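You operate a simulated robot arm through the tools that you are given. There is no shell and no other tool. Be economical: measure what you need, move in short steps, check, and stop when the job is done.

Carry out the task below with a simulated robot arm. There is one attempt and no reset: what you move stays moved.

## Task
Clamp the ochre block, press its gold leaf down and burnish it bright.
Fine: stop up to it, black knob at TIGHT; white pad first, then the polishing stone; both go back. Set down upright: polishing stone with green knob.
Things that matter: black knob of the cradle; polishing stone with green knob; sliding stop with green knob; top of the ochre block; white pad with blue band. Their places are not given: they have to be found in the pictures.

Only the result counts: the job must be done as asked and must still hold three seconds after the hand-in. Knocking over, shifting, dropping, spilling or breaking anything else fails it.

## Robot
A 6-joint arm with a two-finger parallel gripper, fixed in place. Base frame: the origin is at the foot of the arm, x ahead of it, y to its left, z up; the work surface is at about z = 0. Lengths are in m, angles in degrees, forces in N, time in s.
With the tool pointing down near the work surface it reaches from about 0.14 to 0.58 m from the base axis. Its first joint turns from -66.0 to 66.0 degrees. Payload 2.1 kg.
The TCP is the grasp point between the finger pads, 0.03 m short of the fingertips. In the tool frame z runs along the fingers and y along their closing line. The gripper opens to 0.094 m. The fingers are 0.028 m wide and 0.01 m thick; the gripper's body (0.05 by 0.096 m) begins 0.055 m behind the TCP.
Orientation is that of the tool frame in the base frame, as a unit quaternion [x, y, z, w]. With the fingers straight down and closing along the base's y, the tool's x points along the base's -x, its y along +y and its z along -z.

## Interface
- The arm moves only by the tool arm_command. Its argument "steps" is one flat list of numbers, 7 for each row, row after row: the closure, from 0 (fully open) to 1 (shut), then the shift along the base's x, y, z in units of 200 mm (1.0 is 200 mm), then the turn, a rotation vector about the base's x, y, z in units of 45 degrees (1.0 is 45 degrees). In form: [claw, tx, ty, tz, wx, wy, wz, claw, tx, ty, tz, wx, wy, wz, ...]. A call has 1 to 8 rows; each row is the pose to reach, as a shift and turn from the pose commanded when the call began. A call with a number of a shift or a turn outside -1 to 1 is refused whole. A row lasts 0.2 s, in which the tool goes at most 0.05 m and 8.6 degrees; a call with a longer step from one row to the next is refused whole, and so is a gripper value outside its range. A pose out of reach is approached as far as the arm can. The call stops where the force on the tool passes 40 N (or 10 N more than at its start, if that is more) or the arm is blocked; 0.2 s more then pass. Each finger travels about 0.072 m/s and halts on what it meets, pressing with about 29 N; the grip force reading is that of the motor and also rises with nothing between the fingers. The clock runs only during rows and for 0.2 s after the last one: add rows that repeat a pose to give the fingers time. It gives the time, the measured TCP pose, the force on the tool (base axes), the opening and the grip force at its end, in the units of the frame above (readings bear some noise), with the torque about the TCP (base axes, N m) and any sound that the robot's microphone picked up.
- Cameras (640 x 400 px; columns grow to the right, rows downward): "scene" is fixed at [0.056, -0.369, 0.4883]; the picture's right is [0.78, -0.63, 0.00], its down [-0.33, -0.41, -0.85] and it looks along [0.53, 0.66, -0.53] (base axes); focal length 346 px, centre (320, 200). "wrist" rides on the gripper at [0.076, 0.014, -0.103] in the tool frame; the picture's right is [-0.18, 0.98, 0.00], its down [-0.75, -0.14, -0.64] and it looks along [-0.63, -0.12, 0.77] (tool axes); focal length 243 px, centre (320, 200).
- camera(camera): a new picture of that camera. The clock stands still meanwhile.
- point_at(camera, pixels): for up to 12 pixels [column, row] of the newest picture of that camera ("zoom" is the newest enlarged one), the place [x, y, z] in the base frame of the surface seen there, good to about 0.003 m. The clock stands still meanwhile.
- zoom(camera, box): a new picture of the part [left, top, right, bottom] of that camera's present view, enlarged. The clock stands still meanwhile.
- close_job(): hands the job in; it is judged then, once.

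Work in short steps. Measure before you move; look again where a grasp or a placing could have gone wrong, and mend it. You have 80 turns and 38 pictures in all, those below and enlarged ones among them. Open the gripper and draw the arm clear of the work before you hand the job in, unless the task says otherwise; then end with one line.

The tools are called by a JSON object that holds its "api" and its "payload". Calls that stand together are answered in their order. arm_command: Moves the arm, as the interface text tells. Its arguments: {"type":"object","properties":{"steps":{"type":"array","items":{"type":"number"}}},"required":["steps"]} The other tools are called the same way: camera (camera) takes a picture; point_at (camera, pixels) gives the place of the surface under pixels of a picture; zoom (camera, box) takes an enlarged picture of a part of a camera's view; close_job () hands the job in.

At the start:

```text
time_s: 0.0
ee_pos: [0.2583, -0.1399, 0.2916]
tool_rot: [0.0, 1.0, -0.001, 0.001]
ft_force: [-1.1, -0.5, -0.7]
ft_torque: [0.01, -0.03, 0.01]
width: 0.0939
finger_force: 0.0
```

scene: 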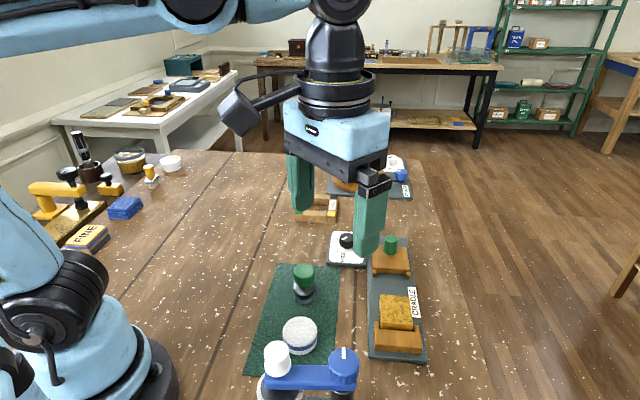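
wrist: 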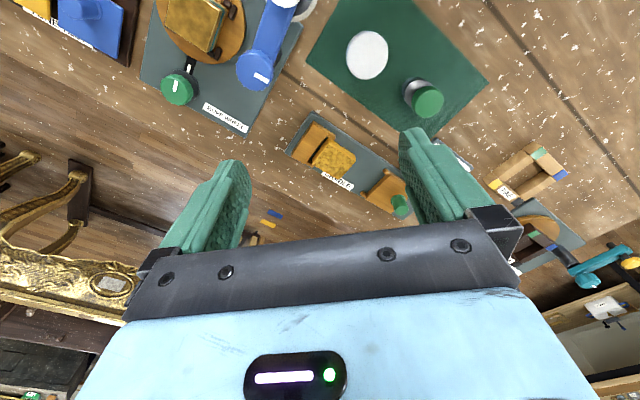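

The scene shows the cradle at about (398,300), a white plate with the black knob at (347,243), and a green mat with the stone at (303,280) and the pad at (299,335). I'll enlarge both areas first.

{"api": "zoom", "payload": {"camera": "scene", "box": [320, 220, 448, 300]}}

{"api": "zoom", "payload": {"camera": "scene", "box": [230, 220, 470, 370]}}

```text
5.00 times, centred on (384, 260) of scene
```

zoom: 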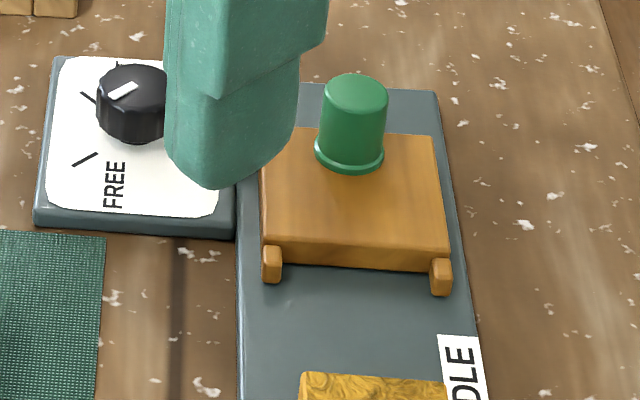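

```text
2.67 times, centred on (350, 295) of scene
```

zoom: 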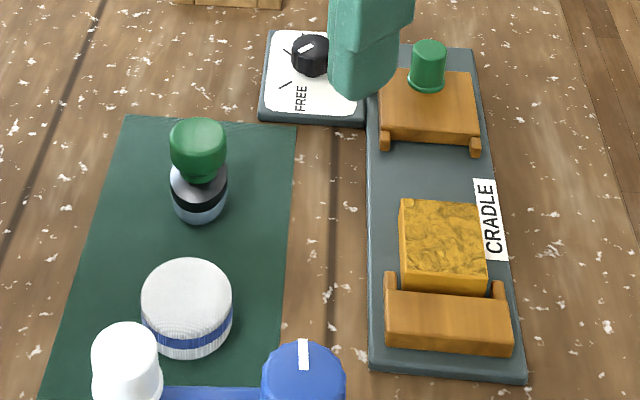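

I'll measure the key points in the newest zoom: stop knob, stop body corners, block top corners, fixed cheek, stone, pad and black knob.

{"api": "point_at", "payload": {"camera": "zoom", "pixels": [[429, 45], [385, 135], [478, 143], [402, 205], [482, 207], [490, 288], [404, 284], [445, 245], [198, 132], [187, 282], [305, 42], [440, 170]]}}

{"api": "point_at", "payload": {"camera": "zoom", "pixels": [[197, 205], [171, 180], [226, 182], [143, 300], [231, 300], [188, 353], [390, 275], [498, 290], [100, 250], [440, 90], [385, 70], [472, 75]]}}

```text
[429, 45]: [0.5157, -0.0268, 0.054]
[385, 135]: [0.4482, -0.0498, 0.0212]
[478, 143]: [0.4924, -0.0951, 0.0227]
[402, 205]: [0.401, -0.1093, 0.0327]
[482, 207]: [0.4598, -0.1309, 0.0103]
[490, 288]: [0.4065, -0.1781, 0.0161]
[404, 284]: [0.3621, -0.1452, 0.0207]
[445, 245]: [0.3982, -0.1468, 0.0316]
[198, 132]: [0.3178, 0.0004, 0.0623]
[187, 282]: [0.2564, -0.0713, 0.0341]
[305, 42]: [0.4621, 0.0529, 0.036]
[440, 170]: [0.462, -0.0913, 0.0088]
```

```text
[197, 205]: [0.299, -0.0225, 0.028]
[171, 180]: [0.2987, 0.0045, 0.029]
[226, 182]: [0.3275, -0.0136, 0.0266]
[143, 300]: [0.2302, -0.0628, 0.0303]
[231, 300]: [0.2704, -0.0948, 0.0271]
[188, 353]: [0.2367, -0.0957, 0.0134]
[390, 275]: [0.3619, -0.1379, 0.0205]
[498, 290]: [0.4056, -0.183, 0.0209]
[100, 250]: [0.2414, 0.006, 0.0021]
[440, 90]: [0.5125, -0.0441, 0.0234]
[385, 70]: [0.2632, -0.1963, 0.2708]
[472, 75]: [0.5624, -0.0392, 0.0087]
```

The cradle axis runs roughly along (0.7, 0.7), and the stop is about 7 cm from the block. The finger hides the TIGHT label, so I'll move to y≈0.03 to clear both views.

{"api": "arm_command", "payload": {"steps": [0, 0.0, 0.2, 0, 0, 0, 0, 0, 0.0, 0.42, 0, 0, 0, 0, 0, 0.0, 0.64, 0, 0, 0, 0, 0, 0.0, 0.85, 0, 0, 0, 0, 0, 0, 0.85, 0, 0, 0, 0]}}

{"api": "camera", "payload": {"camera": "wrist"}}

{"api": "camera", "payload": {"camera": "scene"}}

```text
time_s: 1.2
ee_pos: [0.2574, 0.0315, 0.2901]
tool_rot: [0.0, 1.0, -0.001, 0.0]
ft_force: [-0.6, -0.4, -0.5]
ft_torque: [0.04, 0.0, -0.03]
width: 0.094
finger_force: 0.1
```

```text
33 pictures are left
```

wrist: 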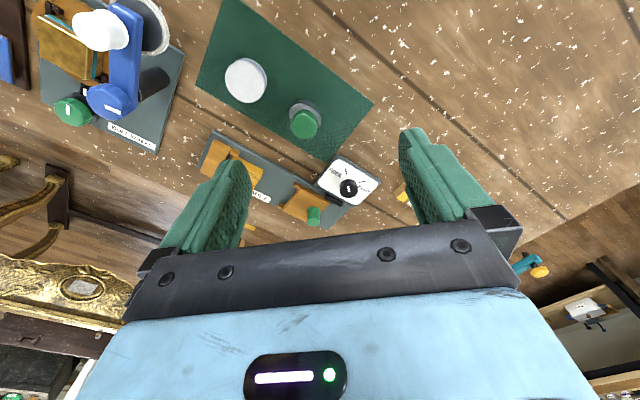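

```text
32 pictures are left
```

scene: 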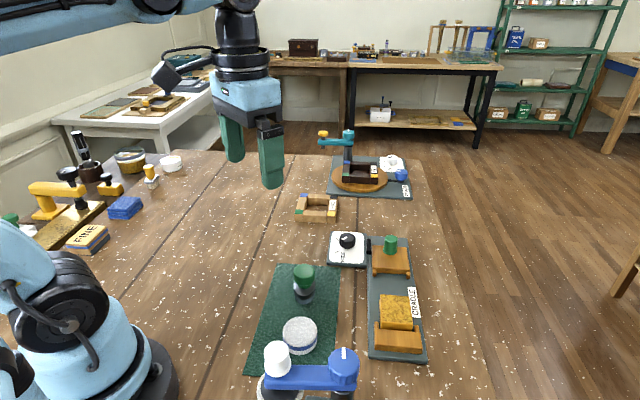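

Now the plate is unobstructed at (347,245) in the scene. I'll enlarge it, and then the cradle.

{"api": "zoom", "payload": {"camera": "scene", "box": [323, 225, 419, 285]}}

{"api": "point_at", "payload": {"camera": "zoom", "pixels": [[170, 80], [150, 75], [170, 160], [30, 240], [280, 260], [300, 60], [448, 90], [450, 140], [330, 180], [570, 180], [345, 300], [560, 310]]}}

{"api": "zoom", "payload": {"camera": "scene", "box": [355, 285, 435, 365]}}

```text
6.67 times, centred on (371, 255) of scene
```

zoom: 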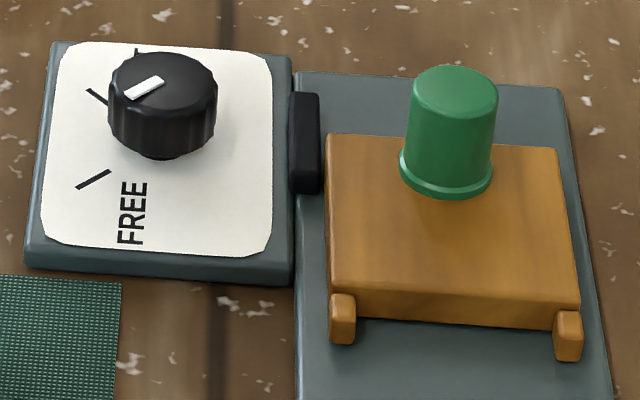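

```text
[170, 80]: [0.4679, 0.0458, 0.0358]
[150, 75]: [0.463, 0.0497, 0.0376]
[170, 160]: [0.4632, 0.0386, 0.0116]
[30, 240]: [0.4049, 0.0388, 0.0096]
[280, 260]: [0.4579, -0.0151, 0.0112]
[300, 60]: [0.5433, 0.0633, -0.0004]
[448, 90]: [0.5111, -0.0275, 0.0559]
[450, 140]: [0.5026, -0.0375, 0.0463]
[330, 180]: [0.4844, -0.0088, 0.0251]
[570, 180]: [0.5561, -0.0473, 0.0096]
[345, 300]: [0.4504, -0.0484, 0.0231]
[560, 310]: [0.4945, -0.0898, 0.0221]
```

```text
5.00 times, centred on (395, 325) of scene
```

zoom: 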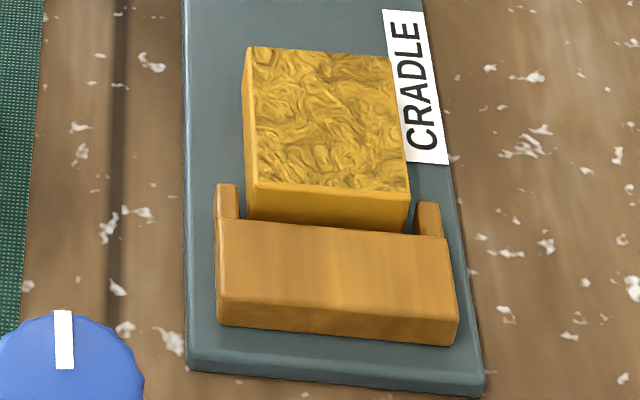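

I'll measure the block in this enlarged view, and zoom the wrist view on the knob plate at (348,183) to find the TIGHT mark.

{"api": "point_at", "payload": {"camera": "zoom", "pixels": [[253, 52], [385, 60], [403, 188], [262, 180], [325, 120], [235, 230], [440, 248], [228, 190], [428, 207], [330, 250], [225, 295], [330, 208]]}}

{"api": "zoom", "payload": {"camera": "wrist", "box": [308, 150, 388, 210]}}

{"api": "point_at", "payload": {"camera": "zoom", "pixels": [[320, 290], [330, 310], [60, 460], [60, 430], [320, 250]]}}

```text
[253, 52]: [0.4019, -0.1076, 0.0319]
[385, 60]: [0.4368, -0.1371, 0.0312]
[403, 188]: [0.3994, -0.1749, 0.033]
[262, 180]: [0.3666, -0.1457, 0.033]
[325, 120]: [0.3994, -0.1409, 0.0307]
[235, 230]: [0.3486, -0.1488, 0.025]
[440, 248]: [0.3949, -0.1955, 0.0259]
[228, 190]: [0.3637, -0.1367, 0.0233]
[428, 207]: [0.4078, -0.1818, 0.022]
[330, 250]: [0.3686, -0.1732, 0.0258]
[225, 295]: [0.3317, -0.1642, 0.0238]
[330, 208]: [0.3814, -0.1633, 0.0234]
```

```text
6.67 times, centred on (348, 180) of wrist
```

zoom: 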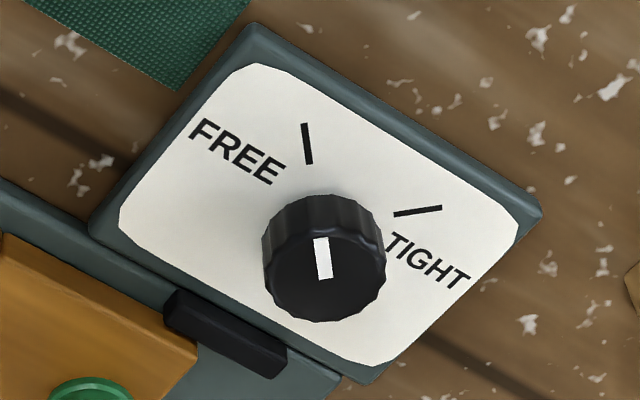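

```text
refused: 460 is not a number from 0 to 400
```

The pointer is on the FREE tick and the TIGHT tick is at (418,211). I'll measure the ticks and the knob to get the turn angle.

{"api": "point_at", "payload": {"camera": "zoom", "pixels": [[306, 126], [309, 162], [396, 214], [440, 207], [320, 240], [327, 276], [323, 255], [323, 308], [255, 30], [95, 225], [535, 215], [370, 380]]}}

```text
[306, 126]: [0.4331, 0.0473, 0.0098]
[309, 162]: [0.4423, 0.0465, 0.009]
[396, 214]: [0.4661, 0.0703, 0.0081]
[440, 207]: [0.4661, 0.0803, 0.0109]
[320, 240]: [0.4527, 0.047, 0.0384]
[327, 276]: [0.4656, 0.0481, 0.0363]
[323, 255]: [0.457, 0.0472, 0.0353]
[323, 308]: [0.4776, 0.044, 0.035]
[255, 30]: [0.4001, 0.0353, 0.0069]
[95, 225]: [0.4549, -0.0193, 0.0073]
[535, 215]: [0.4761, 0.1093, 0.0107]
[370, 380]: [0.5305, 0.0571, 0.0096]
```

FREE points along -x and TIGHT along +y, so the knob at about (0.466, 0.047) has to turn -90° about z. The cradle axis is 45°, the stop knob is at about (0.513, -0.028), and about 7 cm of slide is needed. I'll approach the stop with the yaw at +45°.

{"api": "arm_command", "payload": {"steps": [0, 0.14, -0.05, -0.08, 0, 0, 0.167, 0, 0.28, -0.1, -0.16, 0, 0, 0.333, 0, 0.42, -0.15, -0.24, 0, 0, 0.5, 0, 0.56, -0.2, -0.32, 0, 0, 0.667, 0, 0.7, -0.25, -0.4, 0, 0, 0.833, 0, 0.84, -0.29, -0.5, 0, 0, 1.0, 0, 0.98, -0.29, -0.6, 0, 0, 1.0, 0, 0.98, -0.29, -0.6, 0, 0, 1.0]}}

```text
time_s: 3.0
ee_pos: [0.4552, -0.0282, 0.1725]
tool_rot: [-0.383, 0.924, -0.001, 0.0]
ft_force: [0.3, 0.2, -1.0]
ft_torque: [0.02, 0.01, 0.01]
width: 0.0941
finger_force: 0.1
```

Now at (0.455, -0.028, 0.172) with the right yaw. I'll move over the stop knob and go down to z≈0.064, open.

{"api": "arm_command", "payload": {"steps": [0, 0.15, 0, -0.1, 0, 0, 0, 0, 0.29, 0, -0.2, 0, 0, 0, 0, 0.29, 0, -0.33, 0, 0, 0, 0, 0.29, 0, -0.45, 0, 0, 0, 0, 0.29, 0, -0.54, 0, 0, 0, 0, 0.29, 0, -0.54, 0, 0, 0]}}

{"api": "camera", "payload": {"camera": "wrist"}}

```text
time_s: 4.4
ee_pos: [0.5122, -0.0276, 0.0648]
tool_rot: [-0.382, 0.924, 0.0, 0.0]
ft_force: [0.0, 0.8, 0.0]
ft_torque: [0.03, 0.02, 0.0]
width: 0.0938
finger_force: 0.1
```

```text
28 pictures are left
```

wrist: 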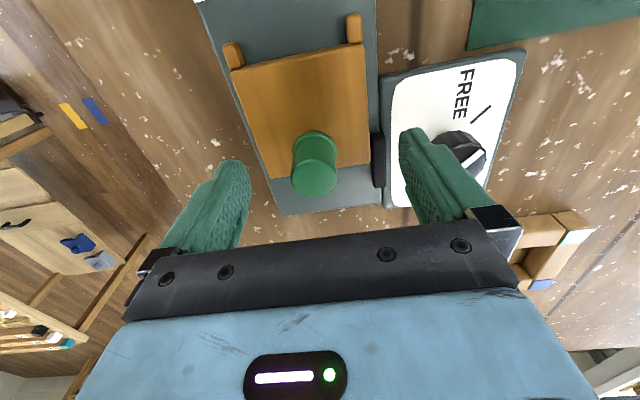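

The knob (315,165) sits between the fingers. I'll close on it.

{"api": "arm_command", "payload": {"steps": [1, 0, 0, 0, 0, 0, 0, 1, 0, 0, 0, 0, 0, 0, 1, 0, 0, 0, 0, 0, 0, 1, 0, 0, 0, 0, 0, 0]}}

```text
time_s: 5.4
ee_pos: [0.5139, -0.0306, 0.0632]
tool_rot: [-0.38, 0.925, -0.004, 0.002]
ft_force: [24.3, -25.2, -5.3]
ft_torque: [0.21, 0.11, -0.05]
width: 0.025
finger_force: 45.0
```

It's gripped (width 0.025), but there is a 35 N side load along +v. I'll shift the command about 3 mm that way to relieve it.

{"api": "arm_command", "payload": {"steps": [1, 0.006, -0.007, 0, 0, 0, 0, 1, 0.01, -0.012, 0, 0, 0, 0, 1, 0.01, -0.012, 0, 0, 0, 0]}}

```text
time_s: 6.2
ee_pos: [0.5142, -0.0296, 0.0644]
tool_rot: [-0.382, 0.924, -0.002, 0.001]
ft_force: [14.0, -15.2, -2.9]
ft_torque: [0.14, -0.01, 0.01]
width: 0.025
finger_force: 45.2
```

The side load dropped to 20 N. I'll shift the rest of the way and begin sliding along -u by 3 cm.

{"api": "arm_command", "payload": {"steps": [1, 0.012, -0.012, 0, 0, 0, 0, 1, 0.012, -0.012, 0, 0, 0, 0, 1, -0.023, -0.047, 0, 0, 0, 0, 1, -0.058, -0.082, 0, 0, 0, 0, 1, -0.094, -0.118, 0, 0, 0, 0, 1, -0.094, -0.118, 0, 0, 0, 0]}}

```text
time_s: 7.6
ee_pos: [0.4938, -0.0501, 0.0622]
tool_rot: [-0.383, 0.924, 0.004, -0.002]
ft_force: [-27.3, 26.7, 5.0]
ft_torque: [0.39, -0.39, 0.09]
width: 0.025
finger_force: 44.7
```

The stop moved 2.9 cm along -u. I overcorrected sideways (-v load), so I'll shift about 3 mm back.

{"api": "arm_command", "payload": {"steps": [1, -0.005, 0.005, 0, 0, 0, 0, 1, -0.011, 0.011, 0, 0, 0, 0, 1, -0.011, 0.011, 0, 0, 0, 0]}}

```text
time_s: 8.4
ee_pos: [0.4931, -0.0518, 0.064]
tool_rot: [-0.383, 0.924, 0.0, 0.001]
ft_force: [-10.4, 11.0, 9.7]
ft_torque: [0.85, 0.5, -0.01]
width: 0.0249
finger_force: 45.3
```

The load is down to 15 N. I'll slide another 3 cm with a small extra correction.

{"api": "arm_command", "payload": {"steps": [1, -0.04, -0.03, 0, 0, 0, 0, 1, -0.075, -0.065, 0, 0, 0, 0, 1, -0.11, -0.1, 0, 0, 0, 0, 1, -0.11, -0.1, 0, 0, 0, 0]}}

{"api": "camera", "payload": {"camera": "scene"}}

```text
time_s: 9.4
ee_pos: [0.4717, -0.0713, 0.0638]
tool_rot: [-0.382, 0.924, -0.003, 0.0]
ft_force: [6.2, -6.9, 13.9]
ft_torque: [0.31, 0.28, 0.01]
width: 0.0248
finger_force: 45.2
```

```text
27 pictures are left
```

scene: 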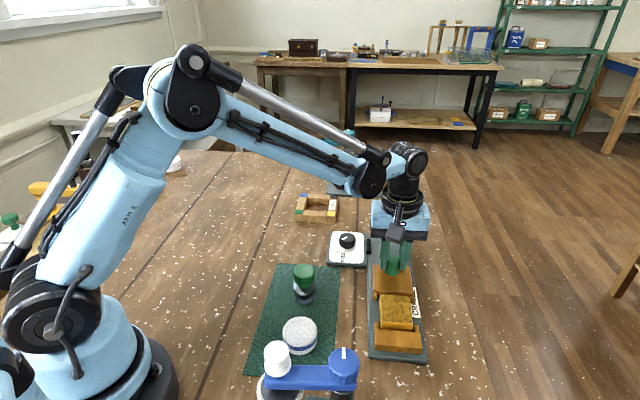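

The stop has moved about 6 cm and about 1.3 cm is left. I'll advance 1 cm, then check the force.

{"api": "arm_command", "payload": {"steps": [1, -0.012, -0.012, 0, 0, 0, 0, 1, -0.025, -0.025, 0, 0, 0, 0, 1, -0.036, -0.036, 0, 0, 0, 0, 1, -0.036, -0.036, 0, 0, 0, 0]}}

{"api": "zoom", "payload": {"camera": "scene", "box": [355, 260, 435, 340]}}

```text
time_s: 10.4
ee_pos: [0.4654, -0.0806, 0.0641]
tool_rot: [-0.382, 0.924, -0.002, 0.001]
ft_force: [18.4, -18.1, 14.7]
ft_torque: [-0.14, 0.34, 0.03]
width: 0.0247
finger_force: 45.2
```

```text
5.00 times, centred on (395, 300) of scene
```

zoom: 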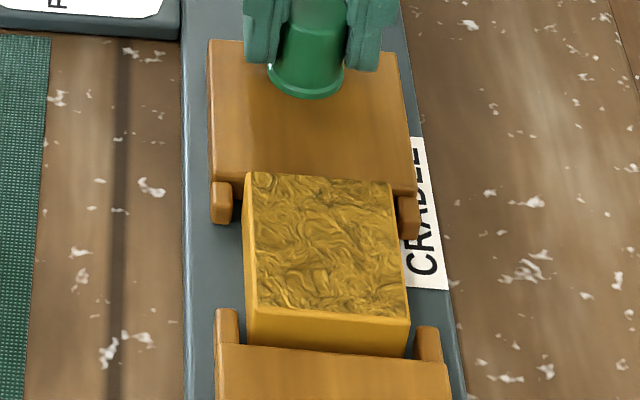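

The stop is almost at the block. I'll creep on in 2 mm steps with a +v correction and watch for a +u reaction.

{"api": "arm_command", "payload": {"steps": [1, 0.003, -0.011, 0, 0, 0, 0, 1, -0.002, -0.016, 0, 0, 0, 0, 1, -0.007, -0.021, 0, 0, 0, 0, 1, -0.007, -0.021, 0, 0, 0, 0]}}

```text
time_s: 11.4
ee_pos: [0.463, -0.0827, 0.0627]
tool_rot: [-0.382, 0.924, 0.0, 0.001]
ft_force: [8.7, -6.5, 14.2]
ft_torque: [0.52, -0.21, 0.05]
width: 0.0246
finger_force: 45.2
```

{"api": "arm_command", "payload": {"steps": [1, -0.005, -0.005, 0, 0, 0, 0, 1, -0.01, -0.01, 0, 0, 0, 0, 1, -0.01, -0.01, 0, 0, 0, 0]}}

```text
time_s: 12.2
ee_pos: [0.4601, -0.0845, 0.0628]
tool_rot: [-0.382, 0.924, -0.001, 0.0]
ft_force: [5.6, -5.4, 13.5]
ft_torque: [0.58, -0.07, 0.0]
width: 0.0251
finger_force: 45.5
```

There's no reaction along u yet, so I'll keep creeping.

{"api": "arm_command", "payload": {"steps": [1, -0.007, -0.007, 0, 0, 0, 0, 1, -0.014, -0.014, 0, 0, 0, 0, 1, -0.02, -0.02, 0, 0, 0, 0, 1, -0.02, -0.02, 0, 0, 0, 0]}}

{"api": "zoom", "payload": {"camera": "scene", "box": [355, 260, 435, 340]}}

```text
time_s: 13.2
ee_pos: [0.4569, -0.0873, 0.0635]
tool_rot: [-0.384, 0.923, 0.0, 0.002]
ft_force: [21.6, 9.3, 4.3]
ft_torque: [0.11, 0.37, 0.16]
width: 0.0248
finger_force: 45.4
```

```text
5.00 times, centred on (395, 300) of scene
```

zoom: 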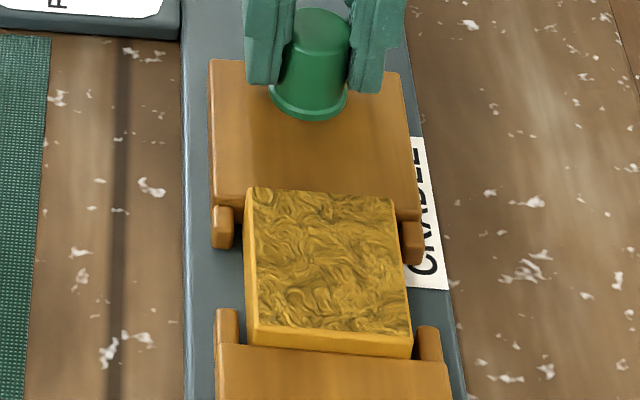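

There's now a +u reaction of about 22 N and the block is seated against the fixed cheek. I'll open, rise and look.

{"api": "arm_command", "payload": {"steps": [0.7, 0, 0, 0, 0, 0, 0, 0, 0, 0, 0, 0, 0, 0, 0, 0, 0, 0, 0, 0, 0, 0, 0, 0, 0.15, 0, 0, 0, 0, 0, 0, 0.35, 0, 0, 0, 0, 0, 0, 0.35, 0, 0, 0]}}

{"api": "zoom", "payload": {"camera": "scene", "box": [320, 220, 440, 360]}}

{"api": "point_at", "payload": {"camera": "zoom", "pixels": [[235, 240], [270, 265]]}}

```text
time_s: 14.6
ee_pos: [0.4556, -0.0901, 0.1337]
tool_rot: [-0.383, 0.924, -0.001, 0.0]
ft_force: [0.9, 0.2, 1.0]
ft_torque: [0.03, -0.05, -0.02]
width: 0.0941
finger_force: 0.1
```

```text
2.86 times, centred on (380, 290) of scene
```

zoom: 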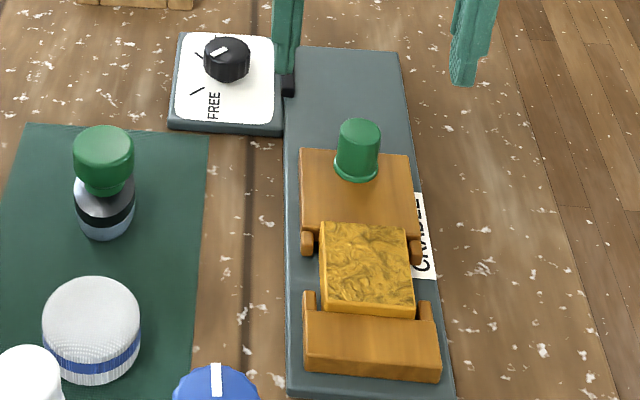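

```text
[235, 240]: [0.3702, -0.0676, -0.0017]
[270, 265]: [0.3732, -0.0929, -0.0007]
```

The stop is snug against the block. Next I'll go above the black knob at (0.466, 0.047) with the gripper part-closed.

{"api": "arm_command", "payload": {"steps": [0.45, 0.013, 0.17, 0, 0, 0, 0, 0.45, 0.026, 0.35, 0, 0, 0, 0, 0.45, 0.04, 0.53, 0, 0, 0, 0, 0.45, 0.052, 0.685, 0, 0, 0, 0, 0.45, 0.052, 0.685, -0.15, 0, 0, 0, 0.45, 0.052, 0.685, -0.25, 0, 0, 0, 0.45, 0.052, 0.685, -0.25, 0, 0, 0]}}

{"api": "camera", "payload": {"camera": "wrist"}}

{"api": "point_at", "payload": {"camera": "wrist", "pixels": [[320, 150], [320, 140], [320, 160], [300, 150], [340, 150]]}}

```text
time_s: 16.2
ee_pos: [0.4654, 0.0489, 0.0834]
tool_rot: [-0.382, 0.924, -0.001, 0.0]
ft_force: [-0.1, -1.0, 0.0]
ft_torque: [-0.04, 0.01, -0.02]
width: 0.0517
finger_force: 0.0
```

```text
23 pictures are left
```

wrist: 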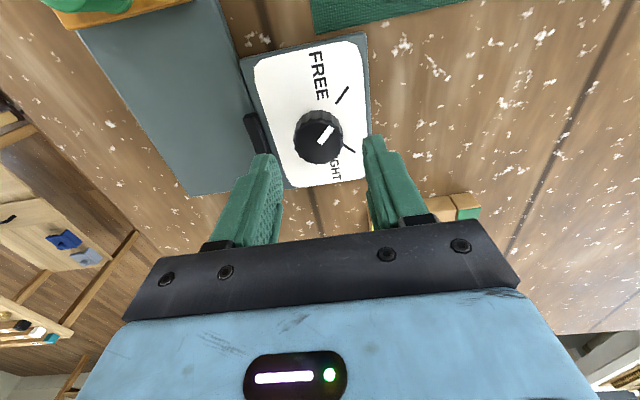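

```text
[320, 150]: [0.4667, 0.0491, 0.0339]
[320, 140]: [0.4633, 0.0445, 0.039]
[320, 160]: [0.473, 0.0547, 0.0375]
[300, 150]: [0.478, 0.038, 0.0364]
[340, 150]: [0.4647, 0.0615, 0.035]
```

The knob top at (320,140) is centred between the fingers. I'll go down to z≈0.046 and close.

{"api": "arm_command", "payload": {"steps": [0.45, 0, -0.007, -0.1, 0, 0, 0, 0.45, 0, -0.007, -0.187, 0, 0, 0, 0.45, 0, -0.007, -0.187, 0, 0, 0, 1, 0, -0.007, -0.187, 0, 0, 0, 1, 0, -0.007, -0.187, 0, 0, 0, 1, 0, -0.007, -0.187, 0, 0, 0]}}

```text
time_s: 17.6
ee_pos: [0.4681, 0.0478, 0.0456]
tool_rot: [-0.383, 0.924, -0.001, 0.0]
ft_force: [-1.1, -1.1, -11.1]
ft_torque: [0.31, -0.06, 0.02]
width: 0.0326
finger_force: 44.6
```

Gripped at 0.0326 with little side load. I'll turn -45° now and the rest next.

{"api": "arm_command", "payload": {"steps": [1, 0, 0, 0, 0, 0, -0.17, 1, 0, 0, 0, 0, 0, -0.34, 1, 0, 0, 0, 0, 0, -0.51, 1, 0, 0, 0, 0, 0, -0.68, 1, 0, 0, 0, 0, 0, -0.84, 1, 0, 0, 0, 0, 0, -1.0, 1, 0, 0, 0, 0, 0, -1.0]}}

{"api": "arm_command", "payload": {"steps": [1, 0, 0, 0, 0, 0, -0.17, 1, 0, 0, 0, 0, 0, -0.34, 1, 0, 0, 0, 0, 0, -0.51, 1, 0, 0, 0, 0, 0, -0.68, 1, 0, 0, 0, 0, 0, -0.84, 1, 0, 0, 0, 0, 0, -1.0, 1, 0, 0, 0, 0, 0, -1.0]}}

{"api": "zoom", "payload": {"camera": "scene", "box": [320, 215, 400, 275]}}

```text
time_s: 19.2
ee_pos: [0.4665, 0.0461, 0.0451]
tool_rot: [0.001, 1.0, -0.001, 0.0]
ft_force: [2.5, -9.3, -32.5]
ft_torque: [0.09, -0.52, -0.03]
width: 0.0324
finger_force: 45.4
```

```text
time_s: 20.8
ee_pos: [0.4671, 0.0452, 0.0464]
tool_rot: [0.384, 0.923, -0.001, 0.0]
ft_force: [10.0, -17.7, -14.9]
ft_torque: [0.44, 0.3, 0.13]
width: 0.0327
finger_force: 45.2
```

```text
6.67 times, centred on (360, 245) of scene
```

zoom: 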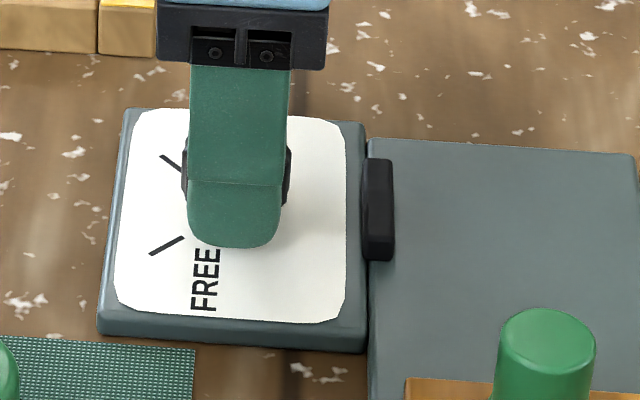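

The tool has turned the full 90°. I'll release, rise and check the pointer.

{"api": "arm_command", "payload": {"steps": [0.45, 0, 0, 0, 0, 0, 0, 0.45, 0, 0, 0, 0, 0, 0, 0.45, 0, 0, 0.2, 0, 0, 0, 0.45, 0, 0, 0.4, 0, 0, 0, 0.45, 0, 0, 0.5, 0, 0, 0, 0.45, 0, 0, 0.5, 0, 0, 0]}}

{"api": "zoom", "payload": {"camera": "scene", "box": [320, 215, 400, 275]}}

```text
time_s: 22.2
ee_pos: [0.4659, 0.0481, 0.1461]
tool_rot: [0.382, 0.924, -0.001, 0.0]
ft_force: [-0.4, 0.0, -0.1]
ft_torque: [0.01, -0.05, 0.0]
width: 0.0517
finger_force: 0.0
```

```text
6.67 times, centred on (360, 245) of scene
```

zoom: 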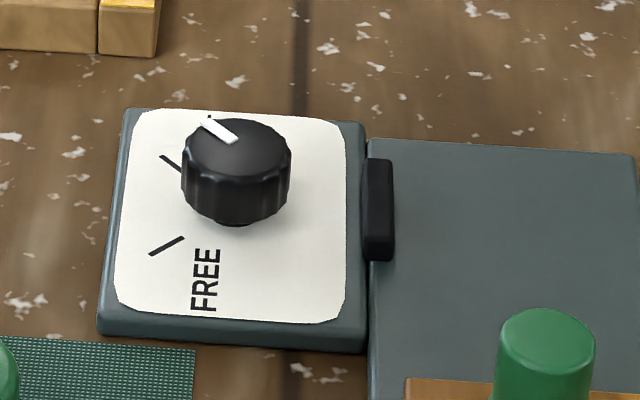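

The pointer is parallel to the TIGHT tick, so that is done. Before fetching the pad I'll measure the pad, the stone and the neighbouring blue device in the scene.

{"api": "camera", "payload": {"camera": "scene"}}

{"api": "point_at", "payload": {"camera": "scene", "pixels": [[277, 348], [343, 352], [310, 368], [343, 362], [299, 328], [299, 348], [283, 333], [316, 333], [303, 268], [303, 296], [262, 385], [293, 270]]}}

```text
20 pictures are left
```

scene: 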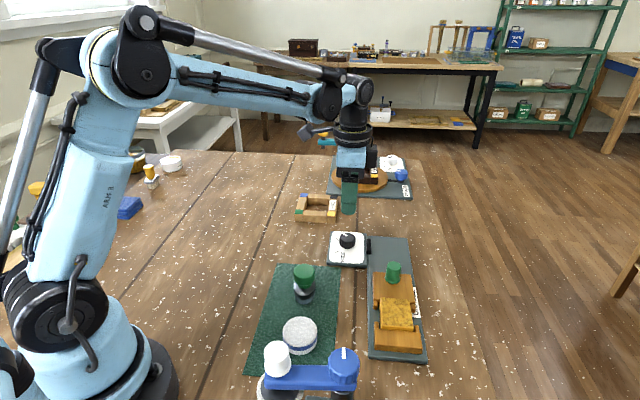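

```text
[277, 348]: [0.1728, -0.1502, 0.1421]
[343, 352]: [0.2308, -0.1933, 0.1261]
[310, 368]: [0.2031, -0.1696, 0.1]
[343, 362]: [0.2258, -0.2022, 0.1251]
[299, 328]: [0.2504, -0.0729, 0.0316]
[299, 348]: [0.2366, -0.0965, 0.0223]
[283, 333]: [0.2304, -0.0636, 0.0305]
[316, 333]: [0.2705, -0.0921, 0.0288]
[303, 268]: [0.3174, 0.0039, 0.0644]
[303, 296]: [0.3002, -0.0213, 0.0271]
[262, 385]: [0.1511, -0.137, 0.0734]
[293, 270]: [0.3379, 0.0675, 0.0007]
```

The blue device is tall (about 0.14 m) at (0.17, -0.15). The current yaw of -45° keeps the wrist camera away from it, so I'll keep that yaw and fly over the pad at about (0.2535, -0.073).

{"api": "arm_command", "payload": {"steps": [0.2, -0.2, -0.115, 0, 0, 0, 0, 0.2, -0.4, -0.23, 0, 0, 0, 0, 0.2, -0.6, -0.345, 0, 0, 0, 0, 0.2, -0.8, -0.46, 0, 0, 0, 0, 0.2, -1.0, -0.58, -0.05, 0, 0, 0, 0.2, -1.0, -0.605, -0.15, 0, 0, 0, 0.2, -1.0, -0.605, -0.15, 0, 0, 0]}}

{"api": "camera", "payload": {"camera": "wrist"}}

{"api": "point_at", "payload": {"camera": "wrist", "pixels": [[320, 130], [300, 130], [340, 130], [320, 110], [320, 150]]}}

```text
time_s: 23.8
ee_pos: [0.2676, -0.0734, 0.1147]
tool_rot: [0.382, 0.924, -0.001, 0.0]
ft_force: [0.9, -0.1, -0.2]
ft_torque: [0.02, -0.02, 0.01]
width: 0.0752
finger_force: 0.1
```

```text
19 pictures are left
```

wrist: 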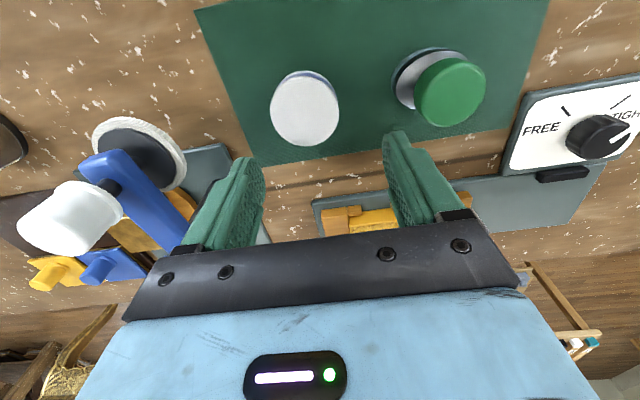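

```text
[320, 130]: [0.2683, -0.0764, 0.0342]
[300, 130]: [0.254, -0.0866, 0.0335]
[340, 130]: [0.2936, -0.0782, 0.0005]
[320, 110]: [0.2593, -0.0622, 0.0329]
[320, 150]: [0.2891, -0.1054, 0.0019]
```

The pad's top centre is about pixel (305,109), i.e. (0.248, -0.069). I'll align, open a bit wider and go down to z≈0.040.

{"api": "arm_command", "payload": {"steps": [0.08, -0.05, 0.01, 0, 0, 0, 0, 0.08, -0.098, 0.022, 0, 0, 0, 0, 0.08, -0.098, 0.022, -0.15, 0, 0, 0, 0.08, -0.098, 0.022, -0.27, 0, 0, 0, 0.08, -0.098, 0.022, -0.373, 0, 0, 0, 0.08, -0.098, 0.022, -0.373, 0, 0, 0]}}

{"api": "camera", "payload": {"camera": "wrist"}}

```text
time_s: 25.2
ee_pos: [0.2472, -0.0704, 0.0405]
tool_rot: [0.383, 0.924, -0.001, -0.001]
ft_force: [0.2, 0.3, -0.4]
ft_torque: [0.04, 0.01, -0.02]
width: 0.0868
finger_force: 0.1
```

```text
18 pictures are left
```

wrist: 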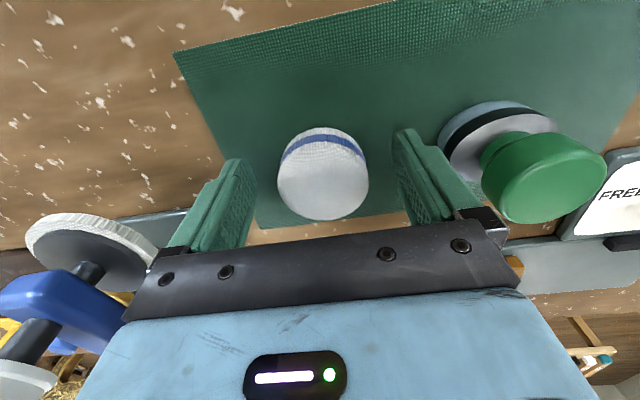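

The pad is centred between the fingers. I'll close.

{"api": "arm_command", "payload": {"steps": [1, 0, 0, 0, 0, 0, 0, 1, 0, 0, 0, 0, 0, 0, 1, 0, 0, 0, 0, 0, 0, 1, 0, 0, 0, 0, 0, 0]}}

```text
time_s: 26.2
ee_pos: [0.2473, -0.0684, 0.0416]
tool_rot: [0.382, 0.924, -0.001, -0.001]
ft_force: [-0.3, -0.4, 0.3]
ft_torque: [0.0, 0.03, -0.01]
width: 0.0519
finger_force: 29.3
```

Held at 0.052 width with no load. I'll lift, then check the block position in an enlarged scene view.

{"api": "arm_command", "payload": {"steps": [1, 0, 0, 0.12, 0, 0, 0, 1, 0, 0, 0.25, 0, 0, 0, 1, 0, 0, 0.4, 0, 0, 0, 1, 0, 0, 0.4, 0, 0, 0]}}

{"api": "zoom", "payload": {"camera": "scene", "box": [355, 280, 435, 360]}}

{"api": "point_at", "payload": {"camera": "zoom", "pixels": [[253, 96], [385, 106], [403, 228], [262, 224], [325, 165], [260, 140], [395, 160]]}}

```text
time_s: 27.2
ee_pos: [0.2468, -0.0696, 0.1219]
tool_rot: [0.383, 0.924, -0.001, 0.0]
ft_force: [0.1, -0.3, 0.3]
ft_torque: [-0.04, -0.01, 0.0]
width: 0.0522
finger_force: 29.2
```

```text
5.00 times, centred on (395, 320) of scene
```

zoom: 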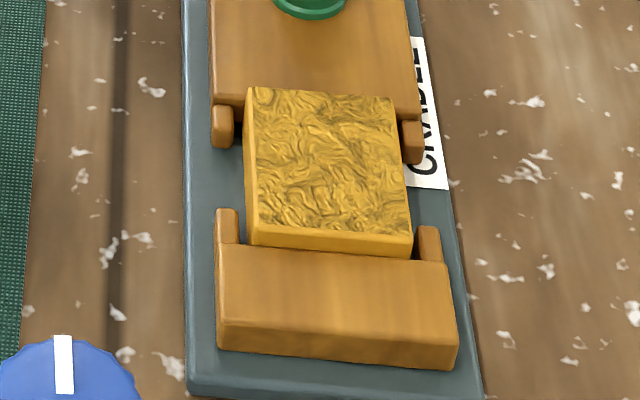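

```text
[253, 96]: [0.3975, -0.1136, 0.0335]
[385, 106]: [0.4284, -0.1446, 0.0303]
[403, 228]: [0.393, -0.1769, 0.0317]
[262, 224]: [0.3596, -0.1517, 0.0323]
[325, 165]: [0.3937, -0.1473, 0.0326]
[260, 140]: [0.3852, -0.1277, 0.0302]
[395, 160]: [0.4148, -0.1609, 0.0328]
```

Block centre is (0.3945, -0.1465) with its top at 0.032. I'll move the pad over it to TCP z≈0.085, with contact expected near 0.070.

{"api": "arm_command", "payload": {"steps": [1, 0.18, -0.095, 0, 0, 0, 0, 1, 0.36, -0.19, 0, 0, 0, 0, 1, 0.54, -0.285, 0, 0, 0, 0, 1, 0.738, -0.383, 0, 0, 0, 0, 1, 0.738, -0.383, -0.1, 0, 0, 0, 1, 0.738, -0.383, -0.178, 0, 0, 0, 1, 0.738, -0.383, -0.178, 0, 0, 0]}}

{"api": "zoom", "payload": {"camera": "scene", "box": [335, 240, 455, 360]}}

```text
time_s: 28.8
ee_pos: [0.3965, -0.1458, 0.0867]
tool_rot: [0.382, 0.924, 0.0, 0.001]
ft_force: [0.4, -0.3, -0.3]
ft_torque: [0.01, -0.02, -0.01]
width: 0.0521
finger_force: 29.3
```

```text
3.33 times, centred on (395, 300) of scene
```

zoom: 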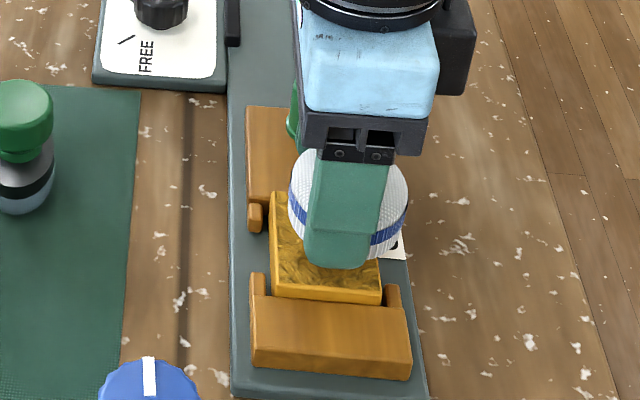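

Aligned. I'll lower gently until there is contact.

{"api": "arm_command", "payload": {"steps": [1, 0, 0, -0.03, 0, 0, 0, 1, 0, 0, -0.06, 0, 0, 0, 1, 0, 0, -0.075, 0, 0, 0, 1, 0, 0, -0.08, 0, 0, 0, 1, 0, 0, -0.08, 0, 0, 0]}}

```text
time_s: 30.0
ee_pos: [0.3962, -0.1465, 0.0689]
tool_rot: [0.383, 0.924, -0.002, 0.001]
ft_force: [0.0, -2.3, 28.6]
ft_torque: [-0.11, -0.17, 0.0]
width: 0.0516
finger_force: 28.6
```

Contact at 28.6 N. I'll hold the press for about 1.4 s, then lift and look at the leaf.

{"api": "arm_command", "payload": {"steps": [1, 0, 0, 0.002, 0, 0, 0, 1, 0, 0, 0, 0, 0, 0, 1, 0, 0, 0, 0, 0, 0, 1, 0, 0, 0, 0, 0, 0, 1, 0, 0, 0, 0, 0, 0, 1, 0, 0, 0, 0, 0, 0]}}

{"api": "arm_command", "payload": {"steps": [1, 0, 0, 0.1, 0, 0, 0, 1, 0, 0, 0.25, 0, 0, 0, 1, -0.1, 0.2, 0.3, 0, 0, 0, 1, -0.2, 0.4, 0.3, 0, 0, 0, 1, -0.2, 0.4, 0.3, 0, 0, 0]}}

{"api": "zoom", "payload": {"camera": "scene", "box": [355, 280, 435, 360]}}

```text
time_s: 31.4
ee_pos: [0.395, -0.146, 0.07]
tool_rot: [0.382, 0.924, -0.001, 0.0]
ft_force: [-0.1, -0.1, 26.2]
ft_torque: [-0.12, -0.14, 0.02]
width: 0.052
finger_force: 28.9
```

```text
time_s: 32.6
ee_pos: [0.3536, -0.0648, 0.1308]
tool_rot: [0.383, 0.924, -0.001, -0.001]
ft_force: [0.3, -0.1, 0.2]
ft_torque: [-0.04, 0.01, 0.0]
width: 0.0515
finger_force: 29.3
```

```text
5.00 times, centred on (395, 320) of scene
```

zoom: 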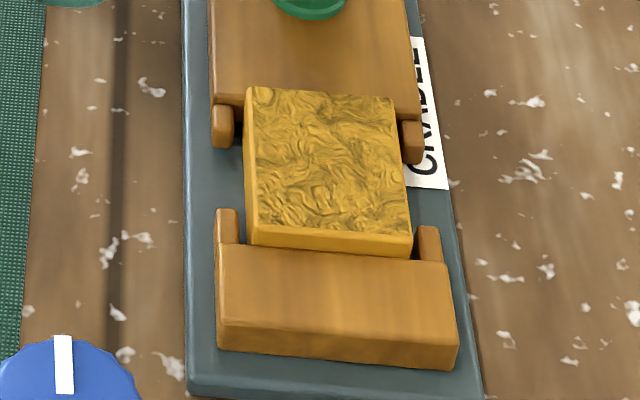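

The wrinkles look only slightly softer after one press. I'll return and work the pad over the top under pressure.

{"api": "arm_command", "payload": {"steps": [1, 0.1, -0.2, -0.05, 0, 0, 0, 1, 0.2, -0.4, -0.15, 0, 0, 0, 1, 0.2, -0.4, -0.25, 0, 0, 0, 1, 0.2, -0.4, -0.285, 0, 0, 0, 1, 0.2, -0.4, -0.298, 0, 0, 0, 1, 0.2, -0.4, -0.298, 0, 0, 0]}}

{"api": "arm_command", "payload": {"steps": [1, 0.02, 0.02, 0, 0, 0, 0, 1, 0.045, 0.045, 0, 0, 0, 0, 1, 0.02, 0.02, 0, 0, 0, 0, 1, -0.02, -0.02, 0, 0, 0, 0, 1, -0.045, -0.045, 0, 0, 0, 0, 1, -0.02, -0.02, 0, 0, 0, 0, 1, 0, 0, 0, 0, 0, 0]}}

{"api": "arm_command", "payload": {"steps": [1, 0.02, -0.02, 0, 0, 0, 0, 1, 0.04, -0.04, 0, 0, 0, 0, 1, 0.02, -0.02, 0, 0, 0, 0, 1, -0.02, 0.02, 0, 0, 0, 0, 1, -0.04, 0.04, 0, 0, 0, 0, 1, -0.02, 0.02, 0, 0, 0, 0, 1, 0, 0, 0, 0, 0, 0]}}

{"api": "arm_command", "payload": {"steps": [1, 0, 0, 0.1, 0, 0, 0, 1, 0, 0, 0.25, 0, 0, 0, 1, -0.1, 0.2, 0.3, 0, 0, 0, 1, -0.2, 0.4, 0.3, 0, 0, 0, 1, -0.2, 0.4, 0.3, 0, 0, 0]}}

{"api": "zoom", "payload": {"camera": "scene", "box": [355, 280, 435, 360]}}

```text
time_s: 34.0
ee_pos: [0.3955, -0.1463, 0.0702]
tool_rot: [0.383, 0.924, -0.001, 0.0]
ft_force: [-1.3, 0.0, 12.6]
ft_torque: [-0.1, -0.09, 0.03]
width: 0.0516
finger_force: 28.8
```

```text
time_s: 35.6
ee_pos: [0.3935, -0.1466, 0.0705]
tool_rot: [0.384, 0.923, -0.001, 0.0]
ft_force: [-7.6, -7.2, 22.2]
ft_torque: [-0.31, 0.15, -0.08]
width: 0.0517
finger_force: 29.1
```

```text
time_s: 37.2
ee_pos: [0.3946, -0.1454, 0.0694]
tool_rot: [0.383, 0.924, 0.0, -0.002]
ft_force: [-6.5, 6.8, 19.1]
ft_torque: [0.05, 0.09, -0.04]
width: 0.0518
finger_force: 29.1
```

```text
time_s: 38.4
ee_pos: [0.3536, -0.0654, 0.1307]
tool_rot: [0.383, 0.924, -0.002, 0.001]
ft_force: [0.6, 0.2, 0.0]
ft_torque: [-0.02, 0.01, 0.02]
width: 0.0515
finger_force: 29.2
```

```text
5.00 times, centred on (395, 320) of scene
```

zoom: 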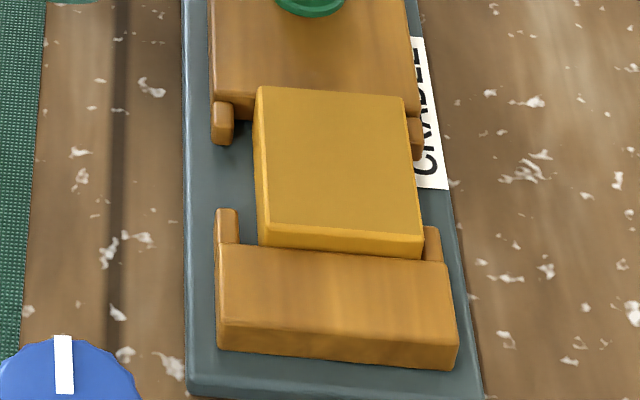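

The leaf is now smooth and flat. I'll take the pad back to its pick-up place with an exact reverse displacement of (-0.538, -0.017, -0.444).

{"api": "arm_command", "payload": {"steps": [1, -0.18, -0.006, 0, 0, 0, 0, 1, -0.36, -0.012, 0, 0, 0, 0, 1, -0.538, -0.017, -0.05, 0, 0, 0, 1, -0.538, -0.017, -0.2, 0, 0, 0, 1, -0.538, -0.017, -0.34, 0, 0, 0, 1, -0.538, -0.017, -0.42, 0, 0, 0, 1, -0.538, -0.017, -0.44, 0, 0, 0, 1, -0.538, -0.017, -0.44, 0, 0, 0]}}

```text
time_s: 40.2
ee_pos: [0.2479, -0.0705, 0.0426]
tool_rot: [0.383, 0.924, -0.001, 0.0]
ft_force: [0.3, 0.9, 0.0]
ft_torque: [0.04, -0.03, -0.01]
width: 0.0517
finger_force: 28.8
```

No contact yet, so I'll go down another 1.5 mm and then release.

{"api": "arm_command", "payload": {"steps": [1, 0, 0, -0.004, 0, 0, 0, 1, 0, 0, -0.007, 0, 0, 0, 1, 0, 0, -0.007, 0, 0, 0]}}

```text
time_s: 41.0
ee_pos: [0.2475, -0.0695, 0.0413]
tool_rot: [0.383, 0.924, -0.001, 0.0]
ft_force: [0.1, 0.2, -1.0]
ft_torque: [-0.01, 0.0, 0.0]
width: 0.0517
finger_force: 28.8
```

{"api": "arm_command", "payload": {"steps": [1, 0, 0, -0.004, 0, 0, 0, 1, 0, 0, -0.008, 0, 0, 0, 1, 0, 0, -0.011, 0, 0, 0, 1, 0, 0, -0.011, 0, 0, 0]}}

```text
time_s: 42.0
ee_pos: [0.2471, -0.0695, 0.0381]
tool_rot: [0.383, 0.924, -0.001, 0.0]
ft_force: [-1.9, 0.0, 16.6]
ft_torque: [-0.22, -0.2, 0.04]
width: 0.0518
finger_force: 29.0
```

Contact at 16 N. I'll ease off, open, rise and look at the stone.

{"api": "arm_command", "payload": {"steps": [1, 0, 0, 0.004, 0, 0, 0, 0.08, 0, 0, 0.004, 0, 0, 0, 0.08, 0, 0, 0.004, 0, 0, 0, 0.08, 0, 0, 0.004, 0, 0, 0, 0.08, 0, 0, 0.2, 0, 0, 0, 0.08, 0, 0, 0.42, 0, 0, 0, 0.08, 0.15, 0.15, 0.45, 0, 0, 0, 0.08, 0.15, 0.15, 0.45, 0, 0, 0]}}

{"api": "camera", "payload": {"camera": "wrist"}}

{"api": "point_at", "payload": {"camera": "wrist", "pixels": [[360, 90], [380, 90], [400, 90], [360, 110], [380, 110], [400, 110], [380, 70]]}}

```text
time_s: 43.8
ee_pos: [0.2781, -0.0388, 0.1278]
tool_rot: [0.383, 0.924, -0.001, 0.0]
ft_force: [-0.1, 0.3, 0.5]
ft_torque: [0.06, 0.01, -0.02]
width: 0.0863
finger_force: 0.1
```

```text
13 pictures are left
```

wrist: 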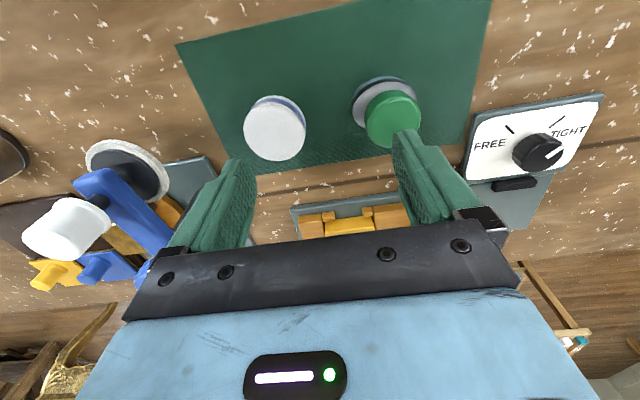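

```text
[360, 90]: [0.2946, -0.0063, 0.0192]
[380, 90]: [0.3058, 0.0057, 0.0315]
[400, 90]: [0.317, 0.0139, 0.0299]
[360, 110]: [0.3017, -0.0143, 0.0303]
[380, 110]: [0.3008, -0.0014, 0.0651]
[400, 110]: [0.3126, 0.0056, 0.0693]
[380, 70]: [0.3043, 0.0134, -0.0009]
```

Stone knob centre is about (0.312, -0.002) with its top at about 0.066. I'll check its profile in the scene before choosing the grip height.

{"api": "zoom", "payload": {"camera": "scene", "box": [273, 255, 333, 310]}}

{"api": "point_at", "payload": {"camera": "zoom", "pixels": [[330, 70], [330, 130], [330, 170], [330, 200], [330, 240], [330, 280], [270, 230], [390, 230], [270, 100], [380, 100], [330, 300]]}}

```text
7.27 times, centred on (303, 282) of scene
```

zoom: 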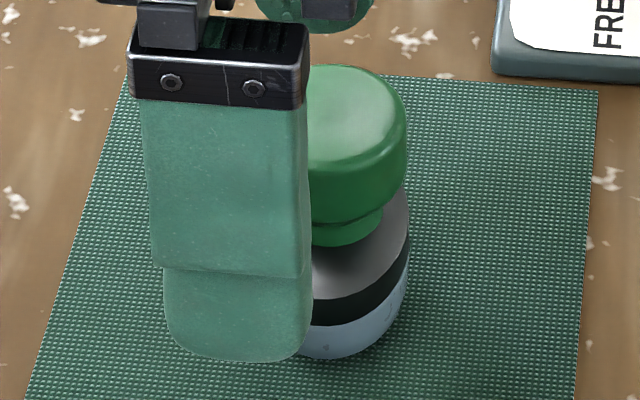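

```text
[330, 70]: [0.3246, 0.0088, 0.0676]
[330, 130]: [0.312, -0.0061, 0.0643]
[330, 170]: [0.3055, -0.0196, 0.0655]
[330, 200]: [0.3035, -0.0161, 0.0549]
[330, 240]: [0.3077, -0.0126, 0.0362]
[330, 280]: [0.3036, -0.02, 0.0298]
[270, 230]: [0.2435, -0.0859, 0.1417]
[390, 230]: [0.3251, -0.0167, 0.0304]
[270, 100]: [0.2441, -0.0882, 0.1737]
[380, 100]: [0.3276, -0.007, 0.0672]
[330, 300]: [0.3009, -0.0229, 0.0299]
```

Wide part of the knob is z≈0.048–0.067 and the base top is at 0.030. I'll go to TCP z≈0.064 so the tips stay above the base.

{"api": "arm_command", "payload": {"steps": [0.08, 0.09, 0.09, 0, 0, 0, 0, 0.08, 0.172, 0.185, 0, 0, 0, 0, 0.08, 0.172, 0.185, -0.15, 0, 0, 0, 0.08, 0.172, 0.185, -0.27, 0, 0, 0, 0.08, 0.172, 0.185, -0.32, 0, 0, 0, 0.08, 0.172, 0.185, -0.32, 0, 0, 0]}}

{"api": "camera", "payload": {"camera": "wrist"}}

```text
time_s: 45.2
ee_pos: [0.3121, -0.0035, 0.0652]
tool_rot: [0.383, 0.924, -0.001, -0.001]
ft_force: [0.4, 0.6, 0.0]
ft_torque: [0.02, 0.0, -0.02]
width: 0.0865
finger_force: 0.1
```

```text
11 pictures are left
```

wrist: 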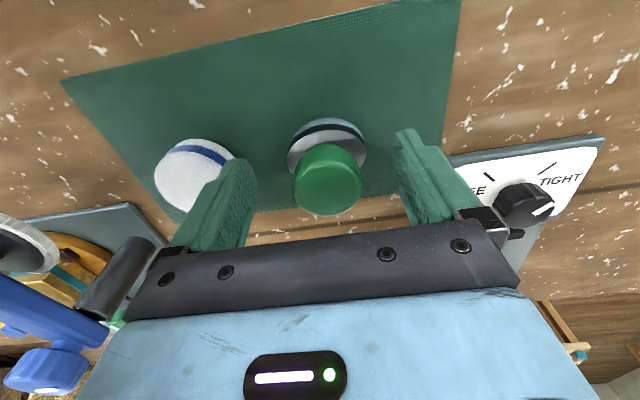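

The knob at (328,180) is centred. I'll close.

{"api": "arm_command", "payload": {"steps": [1, 0, 0, 0, 0, 0, 0, 1, 0, 0, 0, 0, 0, 0, 1, 0, 0, 0, 0, 0, 0, 1, 0, 0, 0, 0, 0, 0, 1, 0, 0, 0, 0, 0, 0]}}

```text
time_s: 46.4
ee_pos: [0.3108, -0.0027, 0.0656]
tool_rot: [0.383, 0.924, -0.001, 0.0]
ft_force: [0.6, -0.4, -0.3]
ft_torque: [-0.01, 0.0, -0.01]
width: 0.0375
finger_force: 28.9
```

Held at 0.0375. I'll lift and carry it over the block, stopping about 1 cm above the leaf.

{"api": "arm_command", "payload": {"steps": [1, 0, 0, 0.2, 0, 0, 0, 1, 0, 0, 0.4, 0, 0, 0, 1, 0.11, -0.19, 0.4, 0, 0, 0, 1, 0.22, -0.38, 0.4, 0, 0, 0, 1, 0.33, -0.57, 0.4, 0, 0, 0, 1, 0.4225, -0.726, 0.4, 0, 0, 0, 1, 0.4225, -0.726, 0.2, 0, 0, 0, 1, 0.4225, -0.726, 0.2, 0, 0, 0]}}

{"api": "zoom", "payload": {"camera": "scene", "box": [335, 240, 455, 360]}}

```text
time_s: 48.2
ee_pos: [0.3948, -0.15, 0.1055]
tool_rot: [0.383, 0.924, -0.001, 0.0]
ft_force: [-0.7, -0.3, 0.2]
ft_torque: [-0.01, -0.01, -0.02]
width: 0.0376
finger_force: 29.3
```

```text
3.33 times, centred on (395, 300) of scene
```

zoom: 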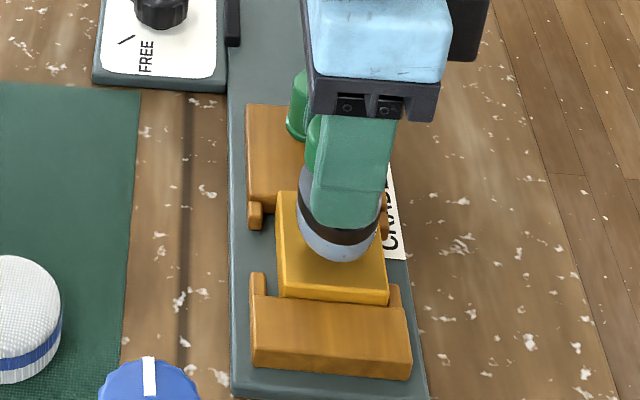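

The stone is above the leaf. I'll lower to contact.

{"api": "arm_command", "payload": {"steps": [1, 0, 0, -0.025, 0, 0, 0, 1, 0, 0, -0.045, 0, 0, 0, 1, 0, 0, -0.053, 0, 0, 0, 1, 0, 0, -0.053, 0, 0, 0]}}

```text
time_s: 49.3
ee_pos: [0.3961, -0.1484, 0.0952]
tool_rot: [0.382, 0.924, -0.001, 0.0]
ft_force: [0.2, 0.2, 16.6]
ft_torque: [0.04, 0.02, -0.01]
width: 0.0376
finger_force: 29.1
stopped in row 4: the force on the tool passed its limit at 41 N (the readings are from after the stop); the commanded pose is now the measured one
```

In contact at 16.6 N. I'll stroke along the cradle axis by ±12 mm at this height.

{"api": "arm_command", "payload": {"steps": [1, 0.025, 0.025, 0, 0, 0, 0, 1, 0.045, 0.045, 0, 0, 0, 0, 1, 0.02, 0.02, 0, 0, 0, 0, 1, -0.02, -0.02, 0, 0, 0, 0, 1, -0.045, -0.045, 0, 0, 0, 0, 1, -0.02, -0.02, 0, 0, 0, 0, 1, 0.0, 0.0, 0, 0, 0, 0]}}

```text
time_s: 50.9
ee_pos: [0.3958, -0.1493, 0.0944]
tool_rot: [0.384, 0.923, -0.002, 0.0]
ft_force: [-8.4, -8.5, 31.3]
ft_torque: [-0.57, 0.45, -0.05]
width: 0.0376
finger_force: 29.1
```

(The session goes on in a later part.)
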